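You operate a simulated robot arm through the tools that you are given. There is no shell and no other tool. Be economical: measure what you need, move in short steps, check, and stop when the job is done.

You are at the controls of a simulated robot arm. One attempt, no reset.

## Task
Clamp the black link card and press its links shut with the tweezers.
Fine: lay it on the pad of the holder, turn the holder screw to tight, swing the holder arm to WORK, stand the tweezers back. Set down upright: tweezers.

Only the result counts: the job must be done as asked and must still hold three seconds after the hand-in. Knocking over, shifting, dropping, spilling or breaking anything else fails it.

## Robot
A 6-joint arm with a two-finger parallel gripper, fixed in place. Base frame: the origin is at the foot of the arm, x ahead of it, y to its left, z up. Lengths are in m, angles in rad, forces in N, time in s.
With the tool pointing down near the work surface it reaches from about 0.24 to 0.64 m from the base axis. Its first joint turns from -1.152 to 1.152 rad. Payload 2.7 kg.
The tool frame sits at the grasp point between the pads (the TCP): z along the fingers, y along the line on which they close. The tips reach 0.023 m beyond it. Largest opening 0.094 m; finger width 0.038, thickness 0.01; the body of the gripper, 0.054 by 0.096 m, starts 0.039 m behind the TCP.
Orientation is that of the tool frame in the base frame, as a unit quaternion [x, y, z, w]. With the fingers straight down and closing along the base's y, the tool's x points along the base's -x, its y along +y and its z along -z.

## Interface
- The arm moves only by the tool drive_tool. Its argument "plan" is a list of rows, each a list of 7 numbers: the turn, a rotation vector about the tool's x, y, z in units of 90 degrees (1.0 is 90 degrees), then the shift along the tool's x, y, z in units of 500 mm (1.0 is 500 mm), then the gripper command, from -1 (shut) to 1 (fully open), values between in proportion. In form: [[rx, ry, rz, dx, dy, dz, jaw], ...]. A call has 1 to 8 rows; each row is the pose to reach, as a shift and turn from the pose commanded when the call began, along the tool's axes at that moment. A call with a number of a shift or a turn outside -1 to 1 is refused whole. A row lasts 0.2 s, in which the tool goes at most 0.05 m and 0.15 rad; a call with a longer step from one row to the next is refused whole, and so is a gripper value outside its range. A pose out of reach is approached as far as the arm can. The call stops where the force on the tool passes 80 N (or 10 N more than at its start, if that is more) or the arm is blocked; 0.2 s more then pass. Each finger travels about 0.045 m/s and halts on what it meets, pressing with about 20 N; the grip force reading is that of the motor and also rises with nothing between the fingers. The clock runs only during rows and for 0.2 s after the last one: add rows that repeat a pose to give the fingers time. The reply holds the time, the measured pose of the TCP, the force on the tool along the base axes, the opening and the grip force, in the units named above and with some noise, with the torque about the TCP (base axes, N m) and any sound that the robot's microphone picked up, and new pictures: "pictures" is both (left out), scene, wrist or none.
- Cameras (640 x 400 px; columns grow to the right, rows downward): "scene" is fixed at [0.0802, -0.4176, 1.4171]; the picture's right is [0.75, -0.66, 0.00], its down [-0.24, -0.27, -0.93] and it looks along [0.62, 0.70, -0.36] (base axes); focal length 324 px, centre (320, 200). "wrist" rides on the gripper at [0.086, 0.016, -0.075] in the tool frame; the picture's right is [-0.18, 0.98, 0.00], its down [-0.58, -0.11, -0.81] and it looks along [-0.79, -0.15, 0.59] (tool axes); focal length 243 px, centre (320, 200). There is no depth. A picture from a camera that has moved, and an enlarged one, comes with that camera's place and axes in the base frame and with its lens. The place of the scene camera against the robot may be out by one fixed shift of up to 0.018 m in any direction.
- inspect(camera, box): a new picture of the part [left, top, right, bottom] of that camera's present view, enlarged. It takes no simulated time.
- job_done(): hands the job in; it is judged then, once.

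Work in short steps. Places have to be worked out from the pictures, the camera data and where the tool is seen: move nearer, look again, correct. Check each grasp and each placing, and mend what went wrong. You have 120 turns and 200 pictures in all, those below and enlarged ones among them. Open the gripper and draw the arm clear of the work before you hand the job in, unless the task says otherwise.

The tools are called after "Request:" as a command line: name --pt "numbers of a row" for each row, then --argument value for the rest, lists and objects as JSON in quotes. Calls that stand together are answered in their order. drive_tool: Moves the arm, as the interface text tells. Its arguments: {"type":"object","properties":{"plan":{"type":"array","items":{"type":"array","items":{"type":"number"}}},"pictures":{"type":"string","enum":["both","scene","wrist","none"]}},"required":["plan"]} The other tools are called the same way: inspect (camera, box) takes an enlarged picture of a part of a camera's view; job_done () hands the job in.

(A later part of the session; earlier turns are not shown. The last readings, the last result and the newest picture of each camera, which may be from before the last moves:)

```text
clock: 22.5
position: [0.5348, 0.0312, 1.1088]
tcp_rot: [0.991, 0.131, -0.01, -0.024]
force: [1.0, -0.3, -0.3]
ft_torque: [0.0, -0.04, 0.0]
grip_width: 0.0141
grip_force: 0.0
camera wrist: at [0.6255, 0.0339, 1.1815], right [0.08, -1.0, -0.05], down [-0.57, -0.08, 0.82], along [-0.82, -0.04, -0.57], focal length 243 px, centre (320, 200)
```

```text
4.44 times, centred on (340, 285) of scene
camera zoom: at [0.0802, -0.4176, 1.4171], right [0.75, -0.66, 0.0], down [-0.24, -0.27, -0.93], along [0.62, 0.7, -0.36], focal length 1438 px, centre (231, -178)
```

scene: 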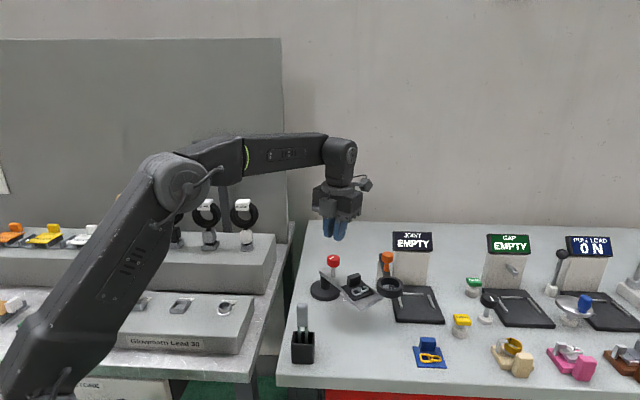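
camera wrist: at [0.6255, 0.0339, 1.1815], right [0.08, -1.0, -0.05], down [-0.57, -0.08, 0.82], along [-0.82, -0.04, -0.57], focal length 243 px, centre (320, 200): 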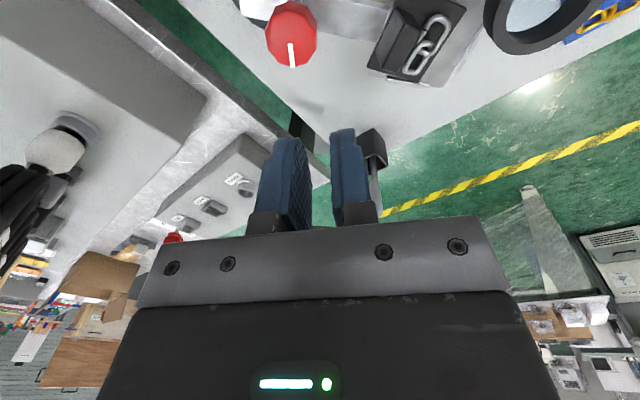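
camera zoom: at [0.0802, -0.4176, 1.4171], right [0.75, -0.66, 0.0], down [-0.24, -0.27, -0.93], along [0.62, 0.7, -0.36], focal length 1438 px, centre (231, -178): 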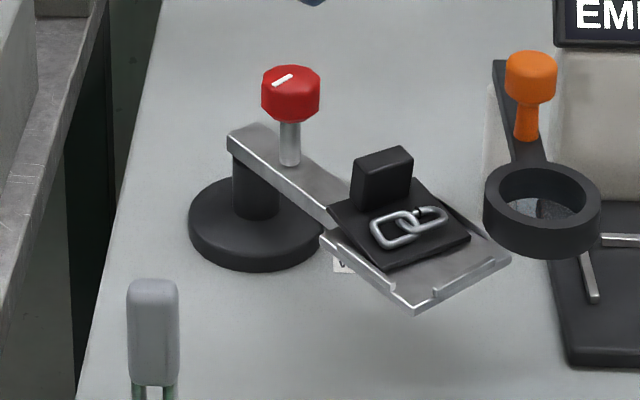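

The swing arm was pushed to near WORK, and the card slid on the pad and needs re-laying. Nothing else looks disturbed. I'll level the tool first, then unwind the wrist.

Request:
drive_tool --pt "-0.032 0.0087 0 0 0 0 -0.3" --pt "-0.032 0.0087 0 0 0 0 0" --pictures "none"

Request:
drive_tool --pt "0 0 -0.095 0 0 0 0.1" --pt "0 0 -0.19 0 0 0 0.1" --pt "0 0 -0.285 0 0 0 0.1" --pt "0 0 -0.38 0 0 0 0.1" --pt "0 0 -0.475 0 0 0 0.1" --pt "0 0 -0.57 0 0 0 0.1" --pt "0 0 -0.665 0 0 0 0.1" --pt "0 0 -0.76 0 0 0 0.1" --pictures "none"

Request:
drive_tool --pt "0 0 -0.095 0 0 0 0.1" --pt "0 0 -0.19 0 0 0 0.1" --pt "0 0 -0.285 0 0 0 0.1" --pt "0 0 -0.38 0 0 0 0.1" --pt "0 0 -0.475 0 0 0 0.1" --pt "0 0 -0.57 0 0 0 0.1" --pt "0 0 -0.665 0 0 0 0.1" --pt "0 0 -0.76 0 0 0 0.1" --pictures "both"

```text
clock: 23.1
position: [0.5351, 0.0257, 1.1085]
tcp_rot: [0.991, 0.134, -0.002, -0.002]
force: [-0.1, -0.6, -0.1]
ft_torque: [0.0, 0.0, -0.01]
grip_width: 0.047
grip_force: 0.1
out of reach, approached as far as the arm can: row 1, 2
```

```text
clock: 24.9
position: [0.5364, 0.0259, 1.1085]
tcp_rot: [0.745, 0.667, -0.002, -0.001]
force: [0.4, 0.4, 0.3]
ft_torque: [-0.01, -0.02, 0.0]
grip_width: 0.0519
grip_force: 0.0
```

```text
clock: 26.7
position: [0.5355, 0.0254, 1.1097]
tcp_rot: [0.241, 0.97, 0.0, -0.001]
force: [0.0, 0.7, -0.2]
ft_torque: [0.01, 0.01, 0.0]
grip_width: 0.0518
grip_force: 0.0
camera wrist: at [0.4685, 0.0808, 1.1843], right [0.62, 0.78, 0.0], down [0.47, -0.37, 0.8], along [0.63, -0.5, -0.59], focal length 243 px, centre (320, 200)
```

scene: 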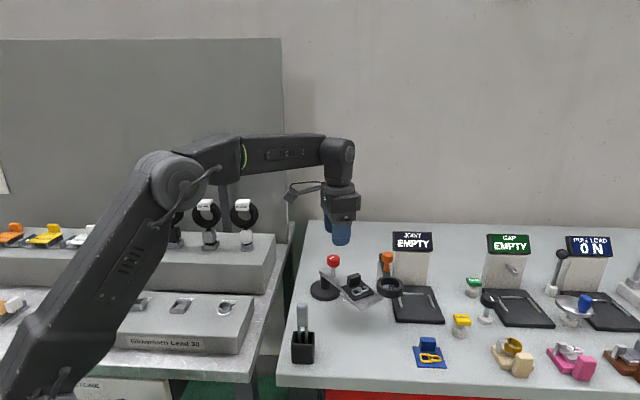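
wrist: 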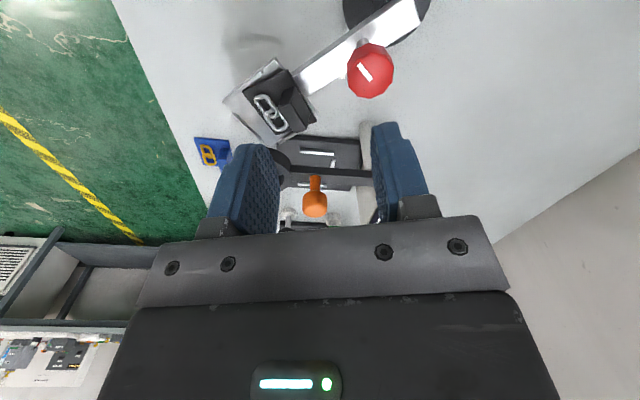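

Unwound to about -28°. I'll zoom in on the holder.

Request:
inspect --camera "wrist" --box '[200, 0, 440, 190]'

Request:
inspect --camera "scene" --box '[300, 240, 420, 330]'

```text
2.11 times, centred on (320, 95) of wrist
camera zoom: at [0.4685, 0.0808, 1.1843], right [0.62, 0.78, 0.0], down [0.47, -0.37, 0.8], along [0.63, -0.5, -0.59], focal length 511 px, centre (320, 421)
```

zoom: 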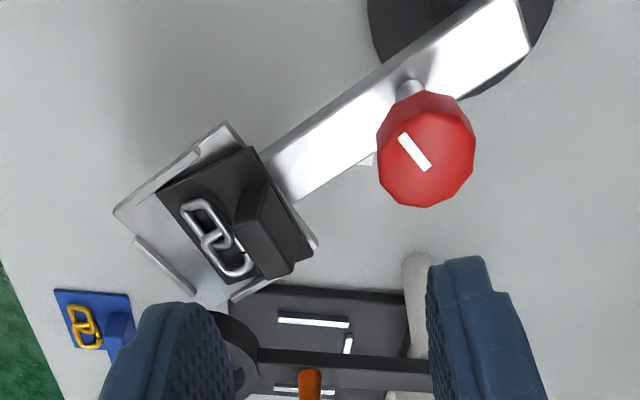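

```text
4.44 times, centred on (360, 285) of scene
camera zoom: at [0.0802, -0.4176, 1.4171], right [0.75, -0.66, 0.0], down [-0.24, -0.27, -0.93], along [0.62, 0.7, -0.36], focal length 1438 px, centre (142, -178)
```

zoom: 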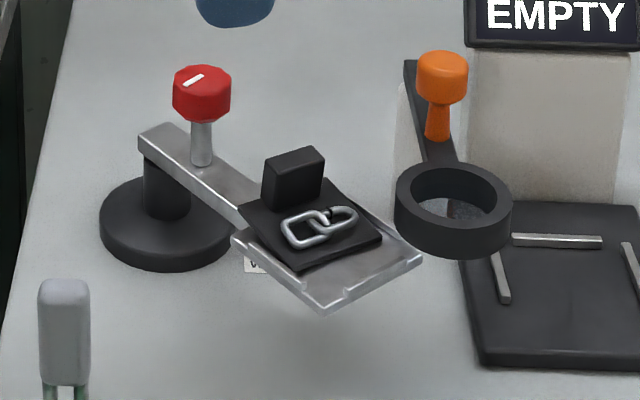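

Estimates: pivot ≈(0.557,0.086), arm now points ≈-95° (world), pad centre ≈(0.549,-0.045). The card has slid toward the arm. I'll turn the wrist the other way to about +87° yaw over the pad, for a front view and a re-grasp of the block.

Request:
drive_tool --pt "0 0 -0.095 -0.01 -0.01 0 0.2" --pt "0 0 -0.19 -0.02 -0.02 0 0.2" --pt "0 0 -0.285 -0.03 -0.03 0 0.2" --pt "0 0 -0.38 -0.04 -0.04 0 0.2" --pt "0 0 -0.475 -0.05 -0.05 0 0.2" --pt "0 0 -0.57 -0.06 -0.06 0 0.2" --pt "0 0 -0.665 -0.07 -0.07 0 0.2" --pt "0 0 -0.76 -0.075 -0.085 0 0.2" --pictures "none"

Request:
drive_tool --pt "0 0 -0.09 0 0 0 0.2" --pt "0 0 -0.18 0 0 0 0.2" --pt "0 0 -0.27 0 0 0 0.2" --pt "0 0 -0.36 0 0 0 0.2" --pt "0 0 -0.45 0 0 0 0.2" --pt "0 0 -0.518 0 0 0 0.2" --pt "0 0 -0.518 0 0 0 0.2" --pictures "wrist"

Request:
inspect --camera "wrist" --box '[200, 0, 440, 190]'

```text
clock: 28.5
position: [0.5491, -0.0288, 1.1069]
tcp_rot: [-0.345, 0.939, 0.001, -0.002]
force: [-0.6, -0.4, -0.2]
ft_torque: [-0.05, 0.0, 0.01]
grip_width: 0.0566
grip_force: 0.1
```

```text
clock: 30.1
position: [0.5485, -0.0277, 1.1085]
tcp_rot: [-0.688, 0.726, 0.002, -0.001]
force: [-0.2, 0.7, -0.2]
ft_torque: [0.0, 0.01, 0.03]
grip_width: 0.0565
grip_force: 0.0
camera wrist: at [0.529, -0.1149, 1.1838], right [-0.97, 0.24, 0.0], down [0.14, 0.57, 0.81], along [0.19, 0.78, -0.59], focal length 243 px, centre (320, 200)
```

wrist: 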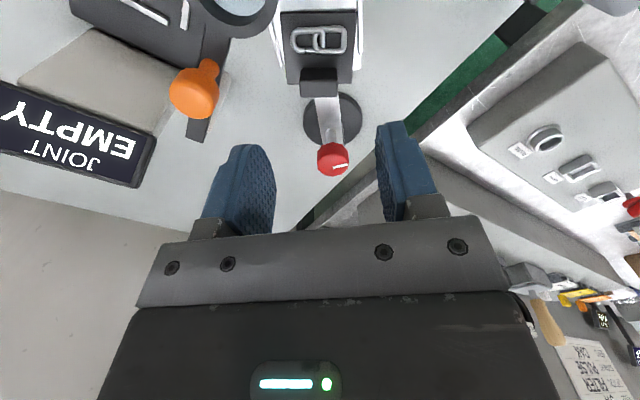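

```text
2.11 times, centred on (320, 95) of wrist
camera zoom: at [0.529, -0.1149, 1.1838], right [-0.97, 0.24, 0.0], down [0.14, 0.57, 0.81], along [0.19, 0.78, -0.59], focal length 511 px, centre (320, 421)
```

zoom: 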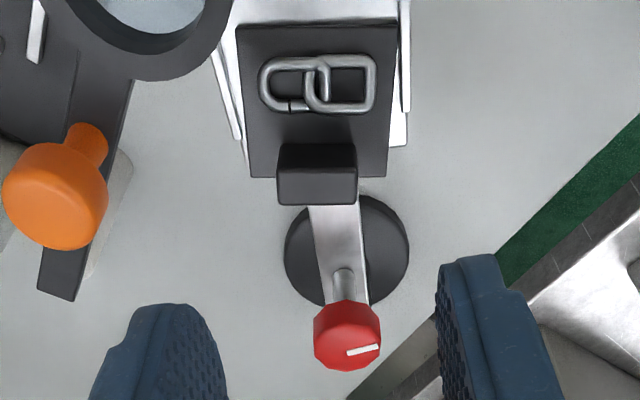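

The card is skewed ~10° clockwise from the pad and slid back. The block centre is ≈(0.5545,-0.014) at card yaw ≈76°. I'll align and hover to verify.

Request:
drive_tool --pt "0 0 0.06 -0.018 -0.006 0.04 0.2" --pt "0 0 0.121 -0.037 -0.0124 0.08 0.2" --pt "0 0 0.121 -0.037 -0.0124 0.117 0.2" --pt "0 0 0.121 -0.037 -0.0124 0.117 0.2" --pictures "none"

Request:
inspect --camera "wrist" --box '[200, 0, 440, 190]'

```text
clock: 31.1
position: [0.5566, -0.0118, 1.0492]
tcp_rot: [-0.615, 0.789, 0.001, -0.002]
force: [0.1, 0.0, 0.6]
ft_torque: [0.01, -0.03, 0.04]
grip_width: 0.0568
grip_force: 0.1
```

```text
2.11 times, centred on (320, 95) of wrist
camera zoom: at [0.5205, -0.0913, 1.1248], right [-0.91, 0.42, 0.0], down [0.25, 0.54, 0.81], along [0.33, 0.73, -0.59], focal length 511 px, centre (320, 421)
```

zoom: 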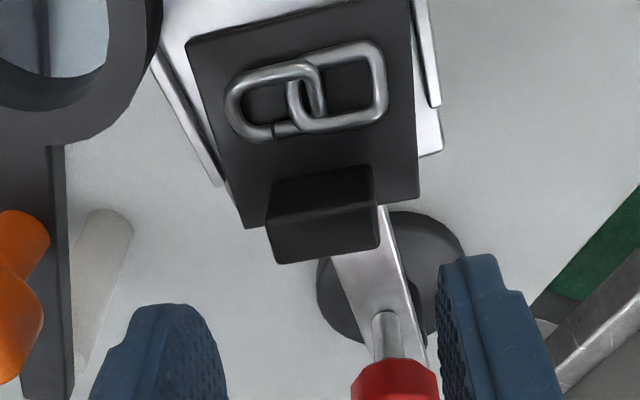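

Aligned within a few degrees. I'll trim 3 mm laterally, descend and grip.

Request:
drive_tool --pt "0 0 0 0.001 0.006 0.04 0.2" --pt "0 0 0 0.001 0.006 0.07 0.2" --pt "0 0 0 0.001 0.006 0.086 0.2" --pt "0 0 0 0.001 0.006 0.086 -0.2" --pt "0 0 0 0.001 0.006 0.086 -0.7" --pt "0 0 0 0.001 0.006 0.086 -0.7" --pt "0 0 0 0.001 0.006 0.086 -0.7" --pictures "wrist"

```text
clock: 32.7
position: [0.5537, -0.0116, 1.0077]
tcp_rot: [-0.615, 0.788, 0.001, -0.001]
force: [0.9, 0.3, -0.1]
ft_torque: [-0.03, -0.01, 0.04]
grip_width: 0.0291
grip_force: 19.9
camera wrist: at [0.5179, -0.0909, 1.0823], right [-0.91, 0.42, 0.0], down [0.25, 0.54, 0.81], along [0.33, 0.73, -0.59], focal length 243 px, centre (320, 200)
```

wrist: 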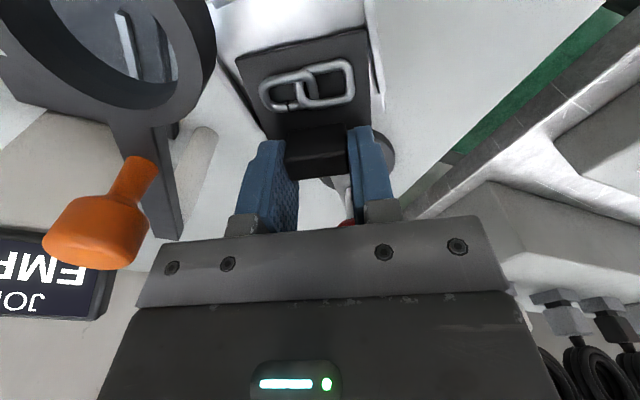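

The magnifier ring (≈(0.595,-0.086), z≈0.98–1.0) hangs over the pad's near corner here, so re-laying the card now risks hitting it. I'll release the block and first swing the holder back away from the ring by holding its knob.

Request:
drive_tool --pt "0 0 0 0 0 0 -0.3" --pt "0 0 0 0 0 0 0.1" --pt "0 0 0 0 0 0 0.2" --pt "0 0 0 0 0 -0.05 0.2" --pt "0 0 0 0 0 -0.11 0.2" --pt "0 0 0 -0.06 0.0 -0.11 0.2" --pt "0 0 0 -0.12 0.0 -0.11 0.2" --pt "0 0 0 -0.12 0.0 -0.11 0.2" --pictures "wrist"

Request:
inspect --camera "wrist" --box '[200, 0, 440, 190]'

```text
clock: 34.5
position: [0.5683, 0.049, 1.0631]
tcp_rot: [-0.615, 0.789, 0.0, -0.001]
force: [0.5, 0.1, -0.1]
ft_torque: [0.02, 0.01, 0.0]
grip_width: 0.0564
grip_force: 0.0
camera wrist: at [0.5325, -0.0311, 1.1391], right [-0.91, 0.42, 0.0], down [0.25, 0.54, 0.81], along [0.33, 0.73, -0.59], focal length 243 px, centre (320, 200)
```

wrist: 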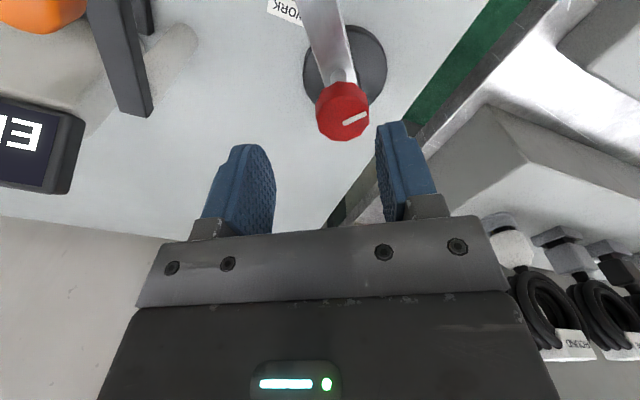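

```text
2.11 times, centred on (320, 95) of wrist
camera zoom: at [0.5325, -0.0311, 1.1391], right [-0.91, 0.42, 0.0], down [0.25, 0.54, 0.81], along [0.33, 0.73, -0.59], focal length 511 px, centre (320, 421)
```

zoom: 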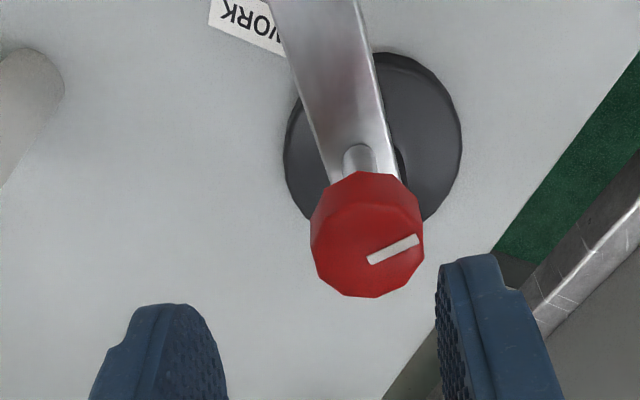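

Knob now ≈(0.5555,0.0545). I'll trim, descend around it and grip.

Request:
drive_tool --pt "0 0 0 -0.004 0.0275 0.02 0.2" --pt "0 0 0 -0.004 0.0275 0.06 0.2" --pt "0 0 0 -0.004 0.0275 0.1 0.2" --pt "0 0 0 -0.004 0.0275 0.1 -0.2" --pt "0 0 0 -0.004 0.0275 0.1 -0.7" --pt "0 0 0 -0.004 0.0275 0.1 -0.7" --pictures "wrist"

```text
clock: 35.9
position: [0.555, 0.0536, 1.0135]
tcp_rot: [-0.615, 0.788, 0.001, -0.002]
force: [2.2, -1.7, -3.9]
ft_torque: [0.09, -0.88, -0.02]
grip_width: 0.0316
grip_force: 45.3
camera wrist: at [0.5192, -0.0267, 1.0878], right [-0.91, 0.42, 0.0], down [0.25, 0.54, 0.81], along [0.33, 0.73, -0.59], focal length 243 px, centre (320, 200)
```

wrist: 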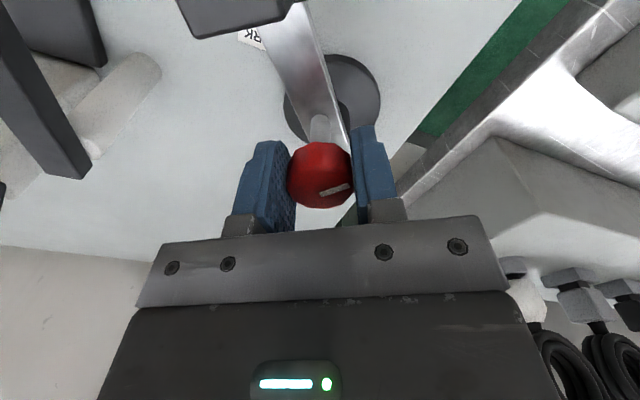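

Knob gripped. I'll swing the holder gently back ~33° along its arc, rotating the gripper with it.

Request:
drive_tool --pt "0 0 0.046 0.0006 0.0044 0 -0.8" --pt "0 0 0.092 0.001 0.0088 0 -0.8" --pt "0 0 0.138 0.0012 0.0132 0 -0.8" --pt "0 0 0.184 0.001 0.0176 0 -0.8" --pt "0 0 0.23 0.0003 0.0221 0 -0.8" --pt "0 0 0.276 -0.0006 0.0266 0 -0.8" --pt "0 0 0.322 -0.002 0.0309 0 -0.8" --pt "0 0 0.367 -0.0034 0.0352 0 -0.8" --pictures "both"

Request:
inspect --camera "scene" --box '[280, 240, 400, 330]'

```text
clock: 37.7
position: [0.538, 0.0614, 1.0133]
tcp_rot: [-0.366, 0.931, 0.0, -0.001]
force: [13.7, 12.6, 1.6]
ft_torque: [-0.62, 0.49, -0.04]
grip_width: 0.0319
grip_force: 45.3
camera wrist: at [0.4646, 0.0134, 1.0878], right [-0.53, 0.84, 0.0], down [0.5, 0.32, 0.81], along [0.68, 0.43, -0.59], focal length 243 px, centre (320, 200)
```

scene: 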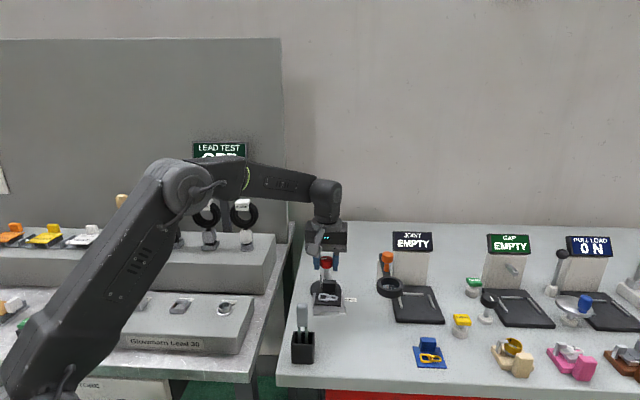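
wrist: 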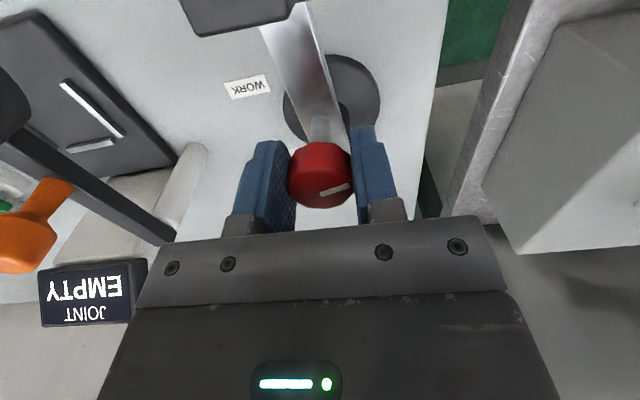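

```text
4.44 times, centred on (340, 285) of scene
camera zoom: at [0.0806, -0.4172, 1.4172], right [0.75, -0.66, 0.0], down [-0.24, -0.27, -0.93], along [0.62, 0.7, -0.36], focal length 1438 px, centre (231, -178)
```

zoom: 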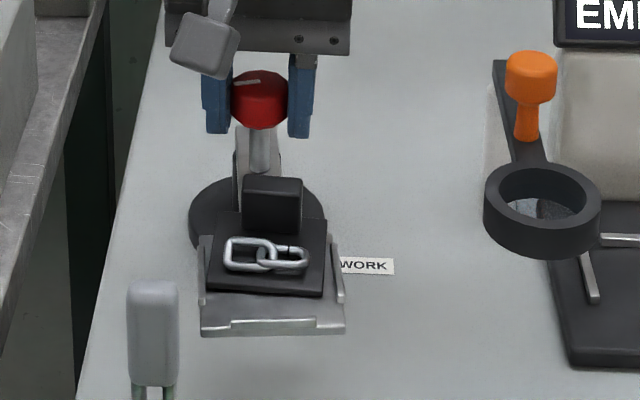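

The holder swung back cleanly; the card is still skewed and back over the arm-side rail. Release the knob, rise, and look at the card.

Request:
drive_tool --pt "0 0 0 0 0 0 -0.2" --pt "0 0 0 0 0 0 0.1" --pt "0 0 0 0 0 0 0.2" --pt "0 0 0 0 0 -0.08 0.2" --pt "0 0 0 0.05 0 -0.12 0.2" --pt "0 0 0 0.12 0 -0.12 0.2" --pt "0 0 0 0.12 0 -0.12 0.2" --pictures "none"

Request:
inspect --camera "wrist" --box '[200, 0, 440, 190]'

```text
clock: 39.3
position: [0.4937, 0.0179, 1.0727]
tcp_rot: [-0.366, 0.931, 0.001, -0.003]
force: [-0.1, 0.5, 0.1]
ft_torque: [0.0, -0.01, 0.01]
grip_width: 0.0567
grip_force: 0.1
```

```text
2.11 times, centred on (320, 95) of wrist
camera zoom: at [0.4207, -0.0297, 1.1477], right [-0.53, 0.85, 0.0], down [0.5, 0.32, 0.8], along [0.68, 0.43, -0.59], focal length 511 px, centre (320, 421)
```

zoom: 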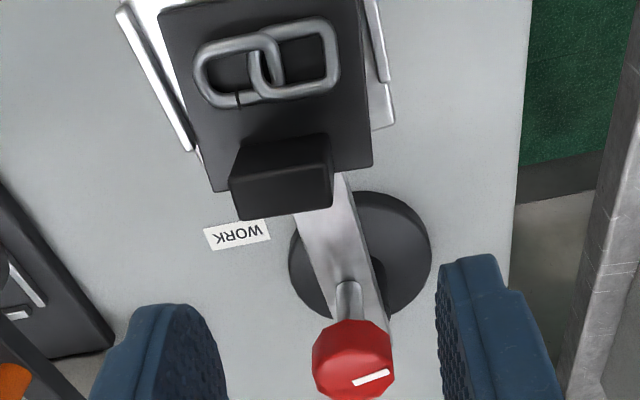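

Block centre ≈(0.499,0.006), card yaw ≈40°. I'll align, descend and grip.

Request:
drive_tool --pt "0 0 0.033 -0.001 -0.0245 0.03 0.2" --pt "0 0 0.033 -0.001 -0.0245 0.08 0.2" --pt "0 0 0.033 -0.001 -0.0245 0.131 0.2" --pt "0 0 0.033 -0.001 -0.0245 0.131 -0.2" --pt "0 0 0.033 -0.001 -0.0245 0.131 -0.7" --pt "0 0 0.033 -0.001 -0.0245 0.131 -0.7" --pictures "none"

Request:
inspect --camera "wrist" --box '[200, 0, 440, 190]'

```text
clock: 40.7
position: [0.5019, 0.0087, 1.0065]
tcp_rot: [-0.341, 0.94, 0.0, -0.002]
force: [0.7, -0.5, -0.2]
ft_torque: [0.0, -0.05, 0.02]
grip_width: 0.0292
grip_force: 19.9
```

```text
2.11 times, centred on (320, 95) of wrist
camera zoom: at [0.4265, -0.0337, 1.0823], right [-0.49, 0.87, 0.0], down [0.52, 0.29, 0.8], along [0.7, 0.39, -0.59], focal length 511 px, centre (320, 421)
```

zoom: 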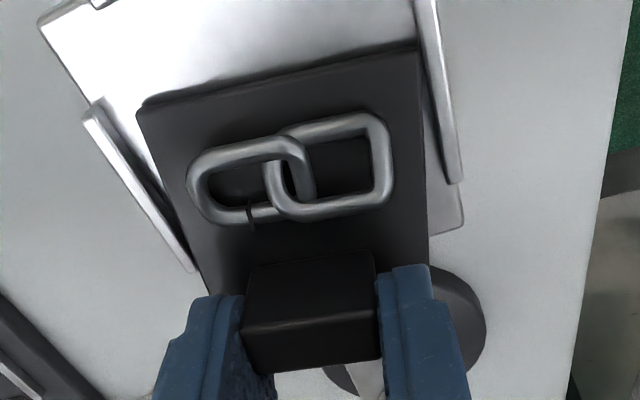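

Card gripped. Pad is at ≈(0.477,-0.015) with yaw ≈48.5°. I'll lift 20 mm, rotate +8.6°, shift forward over the pad centre, then lower to just above.

Request:
drive_tool --pt "0 0 0 0 0 -0.02 -0.7" --pt "0 0 0 0 0 -0.04 -0.7" --pt "0 0 -0.05 0.013 0.001 -0.04 -0.7" --pt "0 0 -0.0955 0.0265 0.0023 -0.04 -0.7" --pt "0 0 -0.0955 0.0265 0.0023 -0.01 -0.7" --pt "0 0 -0.0955 0.0265 0.0023 0.011 -0.7" --pt "0 0 -0.0955 0.0265 0.0023 0.011 -0.7" --pictures "none"

Request:
inspect --camera "wrist" --box '[200, 0, 440, 190]'

Request:
inspect --camera "scene" --box '[280, 240, 400, 330]'

```text
clock: 42.3
position: [0.492, 0.0026, 1.0026]
tcp_rot: [-0.411, 0.912, 0.0, 0.0]
force: [2.8, 2.2, 11.8]
ft_torque: [-0.36, 0.3, 0.01]
grip_width: 0.0295
grip_force: 20.4
```

```text
2.11 times, centred on (320, 95) of wrist
camera zoom: at [0.4232, -0.0521, 1.0777], right [-0.62, 0.79, 0.0], down [0.47, 0.36, 0.81], along [0.64, 0.5, -0.59], focal length 511 px, centre (320, 421)
```

zoom: 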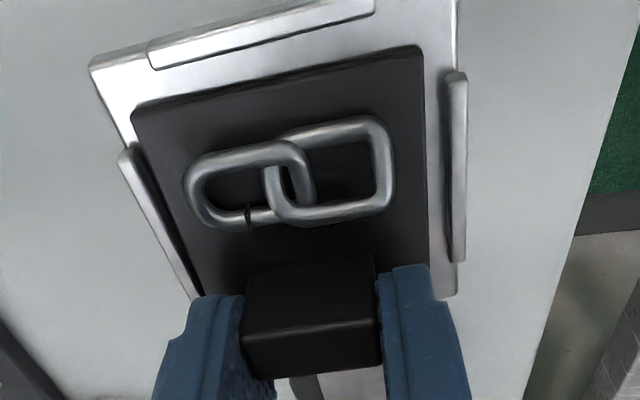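

```text
4.44 times, centred on (340, 285) of scene
camera zoom: at [0.0801, -0.4175, 1.4171], right [0.75, -0.66, 0.0], down [-0.24, -0.27, -0.93], along [0.62, 0.7, -0.36], focal length 1438 px, centre (231, -178)
```

zoom: 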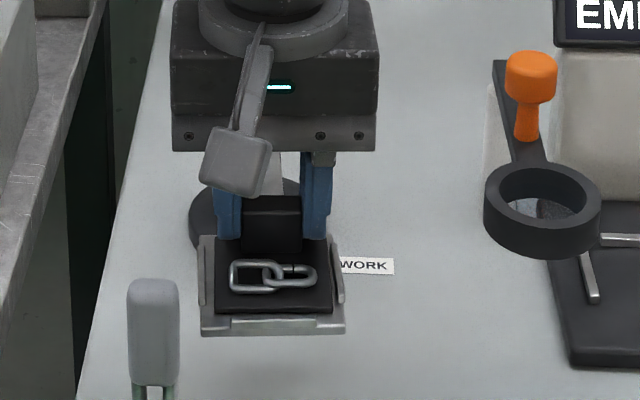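

Touching down, card aligned with the pad and inside the rails, front edge first. I'll release so it settles flat, then lift and check.

Request:
drive_tool --pt "0 0 0 0 0 0 -0.3" --pt "0 0 0 0 0 0 0.1" --pt "0 0 0 0 0 0 0.2" --pt "0 0 0 0 0 -0.06 0.2" --pt "0 0 0 0 0 -0.13 0.2" --pt "0 0 0 0 0 -0.13 0.2" --pictures "none"

Request:
inspect --camera "wrist" --box '[200, 0, 440, 190]'

Request:
inspect --camera "scene" --box '[300, 250, 380, 320]'

```text
clock: 43.7
position: [0.492, 0.0015, 1.0675]
tcp_rot: [-0.41, 0.912, 0.001, -0.002]
force: [0.3, -0.1, 0.5]
ft_torque: [0.04, 0.01, 0.0]
grip_width: 0.0564
grip_force: 0.1
```

```text
2.11 times, centred on (320, 95) of wrist
camera zoom: at [0.4235, -0.0515, 1.1426], right [-0.61, 0.79, 0.0], down [0.47, 0.36, 0.8], along [0.63, 0.5, -0.59], focal length 511 px, centre (320, 421)
```

zoom: 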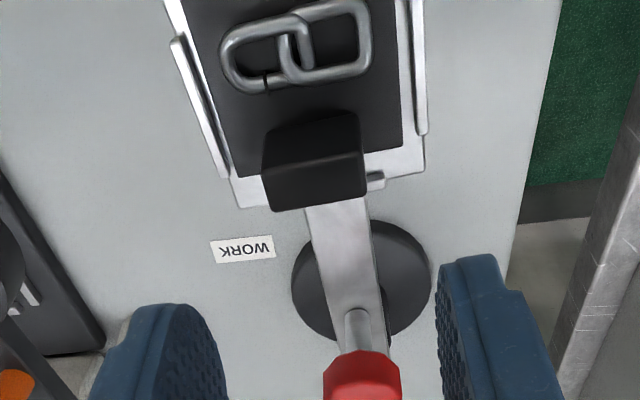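

```text
5.71 times, centred on (340, 285) of scene
camera zoom: at [0.0802, -0.4176, 1.4171], right [0.75, -0.66, 0.0], down [-0.24, -0.27, -0.93], along [0.62, 0.7, -0.36], focal length 1849 px, centre (206, -286)
```

zoom: 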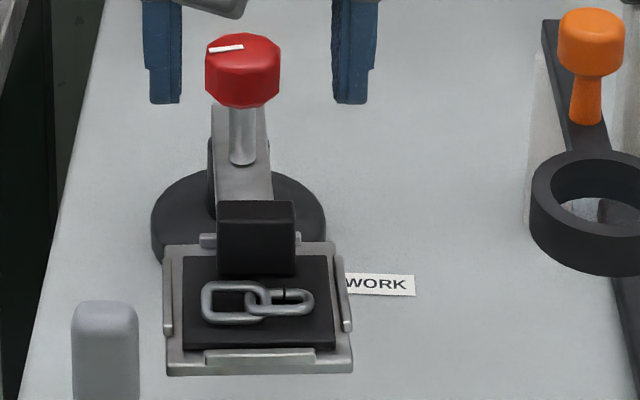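

Card is seated flat inside the rails. Now back to the knob to finish tightening.

Request:
drive_tool --pt "0 0 0 -0.08 0.005 0 0.2" --pt "0 0 0 -0.152 0.011 0 0.2" --pt "0 0 0 -0.152 0.011 0.06 0.2" --pt "0 0 0 -0.152 0.011 0.109 0.2" --pt "0 0 0 -0.152 0.011 0.109 -0.2" --pt "0 0 0 -0.152 0.011 0.109 -0.7" --pt "0 0 0 -0.152 0.011 0.109 -0.8" --pictures "wrist"

```text
clock: 45.3
position: [0.5358, 0.0622, 1.0129]
tcp_rot: [-0.411, 0.912, 0.001, -0.002]
force: [-0.6, -5.5, -2.2]
ft_torque: [0.03, -0.74, -0.02]
grip_width: 0.0314
grip_force: 45.0
camera wrist: at [0.4682, 0.0079, 1.0877], right [-0.61, 0.79, 0.0], down [0.47, 0.36, 0.8], along [0.63, 0.49, -0.59], focal length 243 px, centre (320, 200)
```

wrist: 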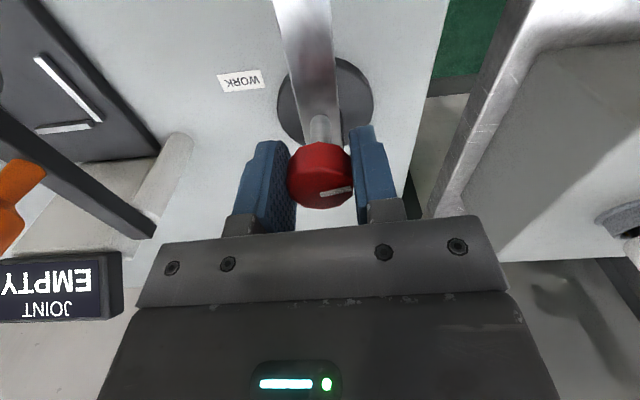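

Gripped. Turning clockwise in ~60° chunks, watching for torque, lag or sounds.

Request:
drive_tool --pt "0 0 0.09 0 0 0 -0.8" --pt "0 0 0.18 0 0 0 -0.8" --pt "0 0 0.27 0 0 0 -0.8" --pt "0 0 0.36 0 0 0 -0.8" --pt "0 0 0.45 0 0 0 -0.8" --pt "0 0 0.54 0 0 0 -0.8" --pt "0 0 0.63 0 0 0 -0.8" --pictures "wrist"

```text
clock: 46.9
position: [0.5377, 0.0626, 1.0118]
tcp_rot: [0.073, 0.997, -0.001, -0.002]
force: [-6.3, -9.1, 9.8]
ft_torque: [0.28, 1.26, 0.0]
grip_width: 0.0313
grip_force: 44.7
camera wrist: at [0.4552, 0.0909, 1.0876], right [0.33, 0.95, 0.0], down [0.56, -0.19, 0.8], along [0.76, -0.26, -0.59], focal length 243 px, centre (320, 200)
```

wrist: 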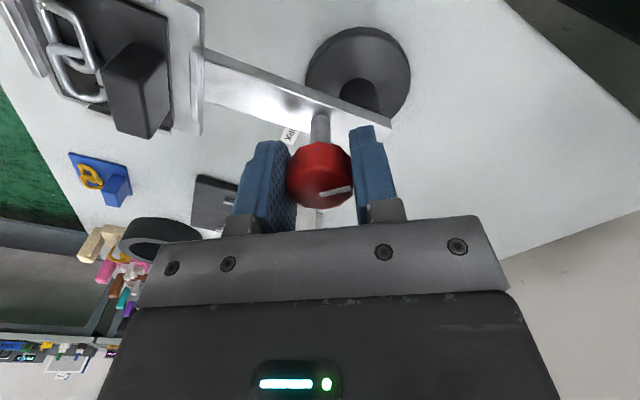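

Knob follows, holder arm still in place. Continue.

Request:
drive_tool --pt "0 0 0.09 0 0 0 -0.8" --pt "0 0 0.18 0 0 0 -0.8" --pt "0 0 0.27 0 0 0 -0.8" --pt "0 0 0.36 0 0 0 -0.8" --pt "0 0 0.45 0 0 0 -0.8" --pt "0 0 0.54 0 0 0 -0.8" --pt "0 0 0.63 0 0 0 -0.8" --pictures "wrist"

```text
clock: 48.5
position: [0.5385, 0.0639, 1.0119]
tcp_rot: [0.536, 0.844, 0.001, -0.001]
force: [5.8, 6.1, 6.4]
ft_torque: [1.13, 0.47, 0.01]
grip_width: 0.0312
grip_force: 45.4
camera wrist: at [0.5172, 0.1483, 1.0874], right [0.97, 0.25, 0.0], down [0.15, -0.57, 0.81], along [0.2, -0.78, -0.59], focal length 243 px, centre (320, 200)
```

wrist: 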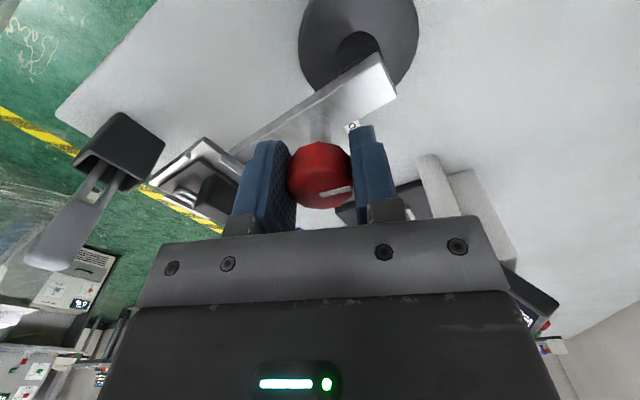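

Still free (~375° total). Continue another ~60°.

Request:
drive_tool --pt "0 0 0.09 0 0 0 -0.8" --pt "0 0 0.18 0 0 0 -0.8" --pt "0 0 0.27 0 0 0 -0.8" --pt "0 0 0.36 0 0 0 -0.8" --pt "0 0 0.45 0 0 0 -0.8" --pt "0 0 0.54 0 0 0 -0.8" --pt "0 0 0.63 0 0 0 -0.8" --pictures "wrist"

Request:
inspect --camera "scene" --box '[300, 250, 380, 320]'

```text
clock: 50.1
position: [0.5399, 0.0639, 1.0116]
tcp_rot: [0.873, 0.487, 0.0, 0.0]
force: [21.3, 21.4, 1.1]
ft_torque: [-0.27, 0.07, 0.0]
grip_width: 0.0313
grip_force: 44.9
camera wrist: at [0.5991, 0.1286, 1.0873], right [0.74, -0.67, 0.0], down [-0.4, -0.44, 0.81], along [-0.54, -0.6, -0.59], focal length 243 px, centre (320, 200)
```

wrist: 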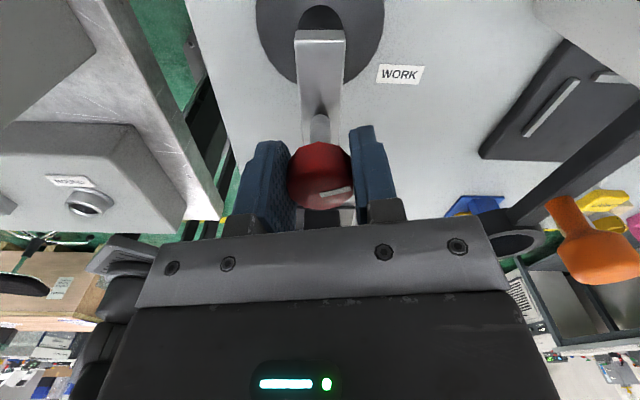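

```text
5.71 times, centred on (340, 285) of scene
camera zoom: at [0.0808, -0.4169, 1.4173], right [0.75, -0.66, 0.0], down [-0.24, -0.27, -0.93], along [0.62, 0.7, -0.36], focal length 1849 px, centre (206, -286)
```

zoom: 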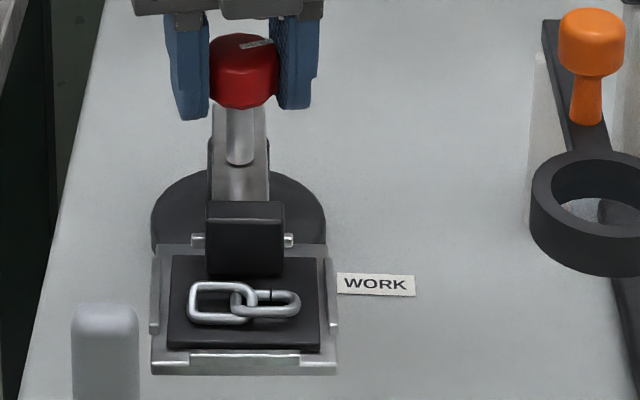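

No stop after ~430°. I'll release, unwind the wrist, and test whether the card is now clamped by gently tugging the block.

Request:
drive_tool --pt "0 0 0 0 0 0 -0.2" --pt "0 0 0 0 0 0 0.1" --pt "0 0 0 0 0 0 0.2" --pt "0 0 0 0 0 -0.07 0.2" --pt "0 0 0 0 0 -0.13 0.2" --pictures "none"

Request:
drive_tool --pt "0 0 -0.095 0 0 0 0.2" --pt "0 0 -0.19 0 0 0 0.2" --pt "0 0 -0.285 0 0 0 0.2" --pt "0 0 -0.38 0 0 0 0.2" --pt "0 0 -0.475 0 0 0 0.2" --pt "0 0 -0.57 0 0 0 0.2" --pt "0 0 -0.665 0 0 0 0.2" --pt "0 0 -0.76 0 0 0 0.2" --pictures "none"

Request:
drive_tool --pt "0 0 -0.095 0 0 0 0.2" --pt "0 0 -0.19 0 0 0 0.2" --pt "0 0 -0.285 0 0 0 0.2" --pt "0 0 -0.38 0 0 0 0.2" --pt "0 0 -0.475 0 0 0 0.2" --pt "0 0 -0.57 0 0 0 0.2" --pt "0 0 -0.665 0 0 0 0.2" --pt "0 0 -0.76 0 0 0 0.2" --pictures "none"

Request:
drive_tool --pt "0 0 -0.095 0 0 0 0.2" --pt "0 0 -0.19 0 0 0 0.2" --pt "0 0 -0.285 0 0 0 0.2" --pt "0 0 -0.331 0 0 0 0.2" --pt "0 0 -0.331 0 0 0 0.2" --pictures "wrist"

Request:
inspect --camera "wrist" --box '[200, 0, 440, 190]'

Request:
inspect --camera "scene" --box '[300, 250, 380, 320]'

```text
clock: 51.3
position: [0.5405, 0.0628, 1.0787]
tcp_rot: [0.873, 0.488, -0.002, -0.001]
force: [0.2, -0.5, -0.2]
ft_torque: [0.03, 0.0, -0.03]
grip_width: 0.0564
grip_force: 0.2
```

```text
clock: 53.1
position: [0.5378, 0.0617, 1.0762]
tcp_rot: [0.446, 0.895, -0.001, -0.002]
force: [0.6, 0.3, 0.5]
ft_torque: [-0.04, 0.0, 0.02]
grip_width: 0.0565
grip_force: 0.1
```

```text
clock: 54.9
position: [0.5389, 0.0618, 1.0752]
tcp_rot: [-0.134, 0.991, 0.001, -0.002]
force: [-0.6, -0.3, 0.0]
ft_torque: [0.0, -0.01, -0.01]
grip_width: 0.0566
grip_force: 0.1
```

```text
clock: 56.1
position: [0.5376, 0.0615, 1.0762]
tcp_rot: [-0.383, 0.924, 0.0, -0.002]
force: [-0.6, 1.0, 0.1]
ft_torque: [0.0, 0.02, -0.01]
grip_width: 0.0563
grip_force: 0.1
camera wrist: at [0.4668, 0.0118, 1.1523], right [-0.57, 0.82, 0.0], down [0.49, 0.34, 0.8], along [0.66, 0.46, -0.59], focal length 243 px, centre (320, 200)
```

wrist: 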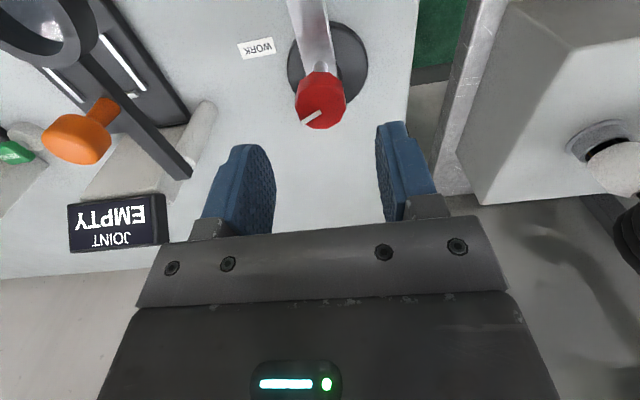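

```text
2.11 times, centred on (320, 95) of wrist
camera zoom: at [0.4668, 0.0118, 1.1523], right [-0.57, 0.82, 0.0], down [0.49, 0.34, 0.8], along [0.66, 0.46, -0.59], focal length 511 px, centre (320, 421)
```

zoom: 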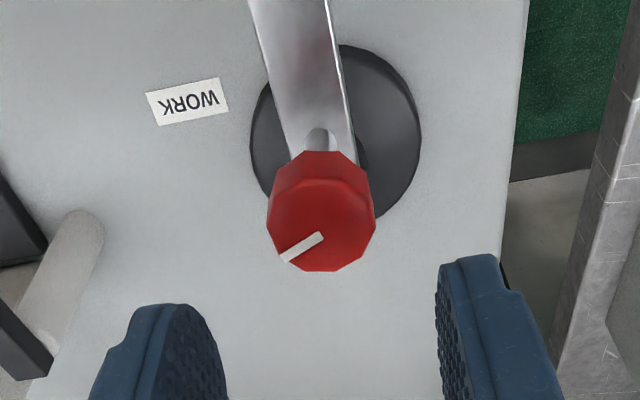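

```text
5.71 times, centred on (340, 285) of scene
camera zoom: at [0.0802, -0.4176, 1.4171], right [0.75, -0.66, 0.0], down [-0.24, -0.27, -0.93], along [0.62, 0.7, -0.36], focal length 1849 px, centre (206, -286)
```

zoom: 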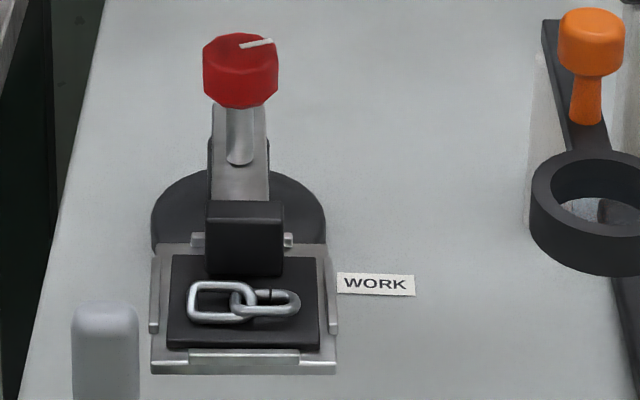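

I'll move over the block for the tug test.

Request:
drive_tool --pt "0 0 0 0.08 -0.001 0 0.2" --pt "0 0 0 0.149 -0.002 0 0.2" --pt "0 0 0 0.149 -0.002 0.06 0.2" --pt "0 0 0 0.149 -0.002 0.06 0.2" --pictures "none"

Request:
inspect --camera "wrist" --box '[200, 0, 440, 190]'

```text
clock: 57.1
position: [0.4872, 0.0076, 1.0457]
tcp_rot: [-0.383, 0.924, 0.001, -0.001]
force: [0.1, -0.6, 1.1]
ft_torque: [0.0, -0.01, 0.01]
grip_width: 0.0565
grip_force: 0.0
```

```text
2.11 times, centred on (320, 95) of wrist
camera zoom: at [0.415, -0.0421, 1.1214], right [-0.57, 0.82, 0.0], down [0.49, 0.33, 0.8], along [0.66, 0.46, -0.59], focal length 511 px, centre (320, 421)
```

zoom: 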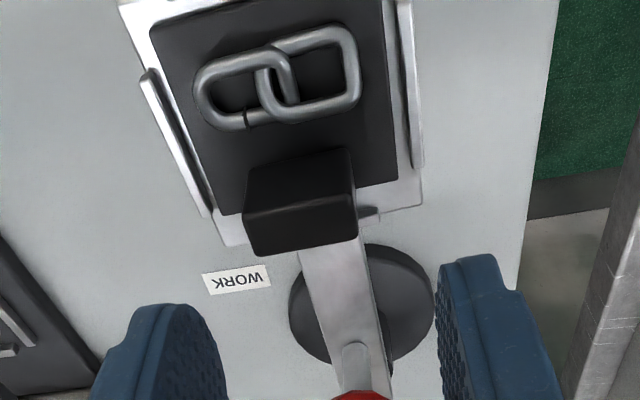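

Block centre ≈(0.483,0.0). I'll descend, grip, and tug up by ~3 mm while reading force.

Request:
drive_tool --pt "0 0 0 0.008 -0.005 0.04 0.2" --pt "0 0 0 0.008 -0.005 0.079 0.2" --pt "0 0 0 0.008 -0.005 0.079 -0.2" --pt "0 0 0 0.008 -0.005 0.079 -0.7" --pt "0 0 0 0.008 -0.005 0.079 -0.7" --pt "0 0 0 0.008 -0.005 0.076 -0.7" --pt "0 0 0 0.008 -0.005 0.073 -0.7" --pictures "none"

Request:
inspect --camera "scene" --box '[300, 250, 380, 320]'

```text
clock: 58.7
position: [0.4855, 0.0036, 1.0099]
tcp_rot: [-0.382, 0.924, 0.001, -0.003]
force: [-0.8, -0.2, -0.9]
ft_torque: [0.01, -0.01, -0.01]
grip_width: 0.0291
grip_force: 20.3
```

```text
5.71 times, centred on (340, 285) of scene
camera zoom: at [0.0802, -0.4176, 1.4171], right [0.75, -0.66, 0.0], down [-0.24, -0.27, -0.93], along [0.62, 0.7, -0.36], focal length 1849 px, centre (206, -286)
```

zoom: 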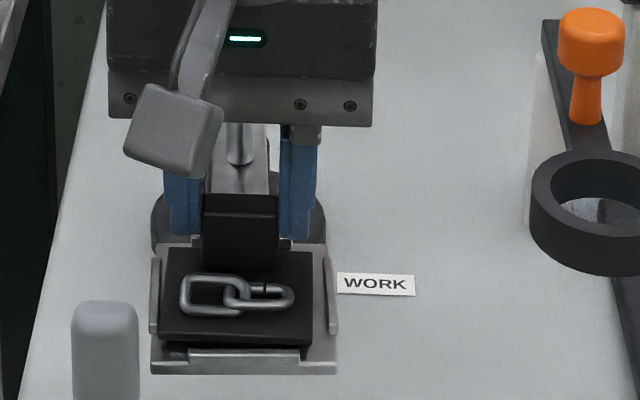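

The card lifts freely, so it isn't clamped: more turning is needed. I'll set it back down, release, and regrip the knob from a fully counter-clockwise wrist for a long turn.

Request:
drive_tool --pt "0 0 0 0 0 0.005 -0.7" --pt "0 0 0 0 0 0.007 -0.7" --pt "0 0 0 0 0 0.007 -0.3" --pt "0 0 0 0 0 0.007 0.1" --pt "0 0 0 0 0 0.007 0.2" --pt "0 0 0 0 0 -0.06 0.2" --pt "0 0 0 0 0 -0.13 0.2" --pictures "none"

Request:
drive_tool --pt "0 0 -0.09 -0.04 0.002 0 0.2" --pt "0 0 -0.18 -0.08 0.005 0 0.2" --pt "0 0 -0.27 -0.12 0.008 0 0.2" --pt "0 0 -0.36 -0.157 0.01 0 0.2" --pt "0 0 -0.444 -0.157 0.01 0 0.2" --pt "0 0 -0.444 -0.157 0.01 0 0.2" --pictures "wrist"

Request:
inspect --camera "scene" --box '[300, 250, 380, 320]'

```text
clock: 60.3
position: [0.4846, 0.0041, 1.0771]
tcp_rot: [-0.383, 0.924, 0.001, -0.002]
force: [-0.7, 0.4, 0.5]
ft_torque: [0.0, 0.0, 0.0]
grip_width: 0.0562
grip_force: 0.1
```

```text
clock: 61.7
position: [0.5371, 0.063, 1.0749]
tcp_rot: [-0.676, 0.737, 0.001, -0.001]
force: [-0.1, 0.0, -0.4]
ft_torque: [0.03, 0.02, 0.02]
grip_width: 0.0564
grip_force: 0.0
camera wrist: at [0.5138, -0.0213, 1.1498], right [-0.96, 0.27, 0.0], down [0.16, 0.57, 0.81], along [0.21, 0.78, -0.59], focal length 243 px, centre (320, 200)
```

wrist: 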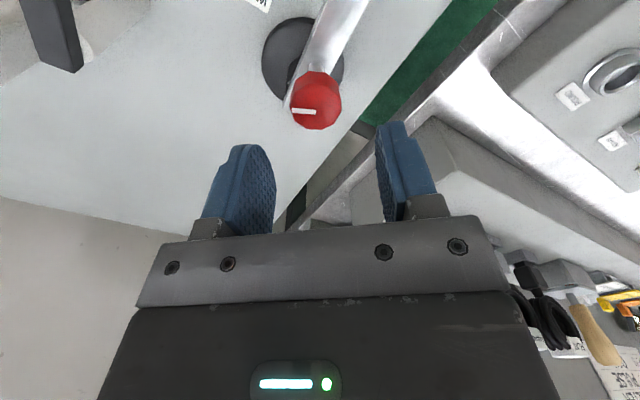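

```text
5.71 times, centred on (340, 285) of scene
camera zoom: at [0.0802, -0.4176, 1.4171], right [0.75, -0.66, 0.0], down [-0.24, -0.27, -0.93], along [0.62, 0.7, -0.36], focal length 1849 px, centre (206, -286)
```

zoom: 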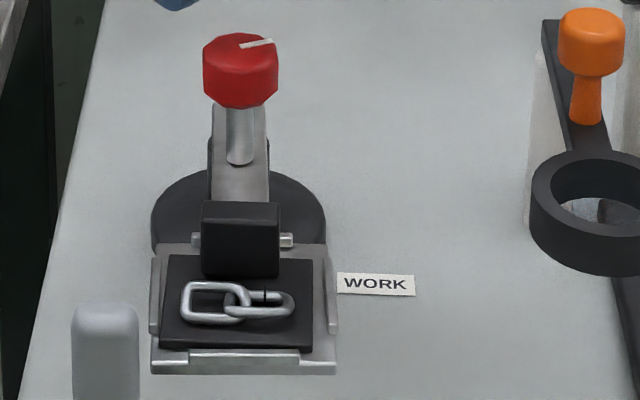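

Card is still inside the rails. I'll descend on the knob and grip.

Request:
drive_tool --pt "0 0 0 0 -0.003 0.06 0.2" --pt "0 0 0 0 -0.003 0.124 0.2" --pt "0 0 0 0 -0.003 0.124 -0.2" --pt "0 0 0 0 -0.003 0.124 -0.7" --pt "0 0 0 0 -0.003 0.124 -0.8" --pt "0 0 0.09 0 -0.003 0.124 -0.8" --pt "0 0 0.18 0 -0.003 0.124 -0.8" --pt "0 0 0.27 0 -0.003 0.124 -0.8" --pictures "none"

Request:
drive_tool --pt "0 0 0.09 0 0 0 -0.8" --pt "0 0 0.18 0 0 0 -0.8" --pt "0 0 0.27 0 0 0 -0.8" --pt "0 0 0.36 0 0 0 -0.8" --pt "0 0 0.45 0 0 0 -0.8" --pt "0 0 0.54 0 0 0 -0.8" --pt "0 0 0.63 0 0 0 -0.8" --pictures "wrist"

```text
clock: 63.5
position: [0.5391, 0.0619, 1.0123]
tcp_rot: [-0.505, 0.863, 0.001, -0.002]
force: [1.1, -0.2, -10.6]
ft_torque: [0.51, -0.51, 0.03]
grip_width: 0.0317
grip_force: 45.2
```

```text
clock: 65.1
position: [0.538, 0.0633, 1.0128]
tcp_rot: [-0.034, 0.999, 0.0, -0.004]
force: [6.8, 3.9, -12.9]
ft_torque: [0.01, 0.22, 0.03]
grip_width: 0.0315
grip_force: 45.0
camera wrist: at [0.4518, 0.0734, 1.0885], right [0.12, 0.99, 0.0], down [0.59, -0.07, 0.8], along [0.8, -0.09, -0.6], focal length 243 px, centre (320, 200)
```

wrist: 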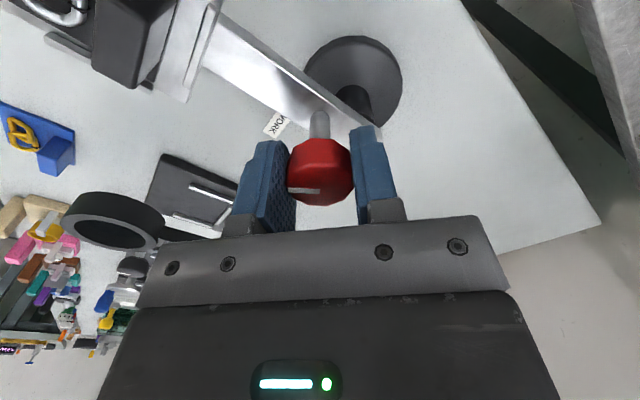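

Turning still smooth (~510° total). Continue.

Request:
drive_tool --pt "0 0 0.09 0 0 0 -0.8" --pt "0 0 0.18 0 0 0 -0.8" --pt "0 0 0.27 0 0 0 -0.8" --pt "0 0 0.36 0 0 0 -0.8" --pt "0 0 0.45 0 0 0 -0.8" --pt "0 0 0.54 0 0 0 -0.8" --pt "0 0 0.63 0 0 0 -0.8" --pictures "wrist"

Request:
drive_tool --pt "0 0 0.09 0 0 0 -0.8" --pt "0 0 0.18 0 0 0 -0.8" --pt "0 0 0.27 0 0 0 -0.8" --pt "0 0 0.36 0 0 0 -0.8" --pt "0 0 0.45 0 0 0 -0.8" --pt "0 0 0.54 0 0 0 -0.8" --pt "0 0 0.63 0 0 0 -0.8" --pictures "wrist"

```text
clock: 66.7
position: [0.5384, 0.0634, 1.0143]
tcp_rot: [0.445, 0.895, -0.001, -0.002]
force: [-5.9, -8.5, -0.1]
ft_torque: [0.14, -0.12, 0.21]
grip_width: 0.0317
grip_force: 38.8
camera wrist: at [0.4999, 0.1411, 1.0887], right [0.89, 0.45, 0.0], down [0.27, -0.53, 0.81], along [0.36, -0.72, -0.59], focal length 243 px, centre (320, 200)
```

wrist: 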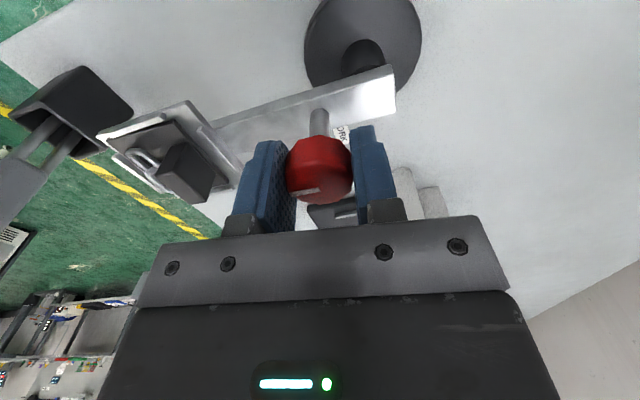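

```text
clock: 68.3
position: [0.5368, 0.064, 1.0131]
tcp_rot: [0.817, 0.577, -0.003, -0.001]
force: [-17.8, 1.2, -1.1]
ft_torque: [-0.03, -0.37, 0.62]
grip_width: 0.0317
grip_force: 45.1
camera wrist: at [0.5826, 0.1398, 1.088], right [0.87, -0.5, -0.01], down [-0.29, -0.51, 0.81], along [-0.41, -0.7, -0.59], focal length 243 px, centre (320, 200)
```

wrist: 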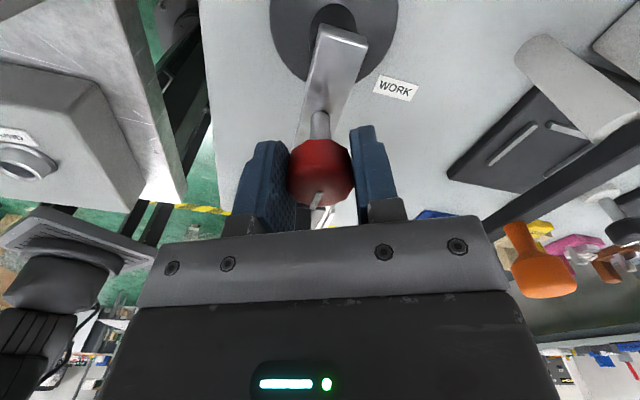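

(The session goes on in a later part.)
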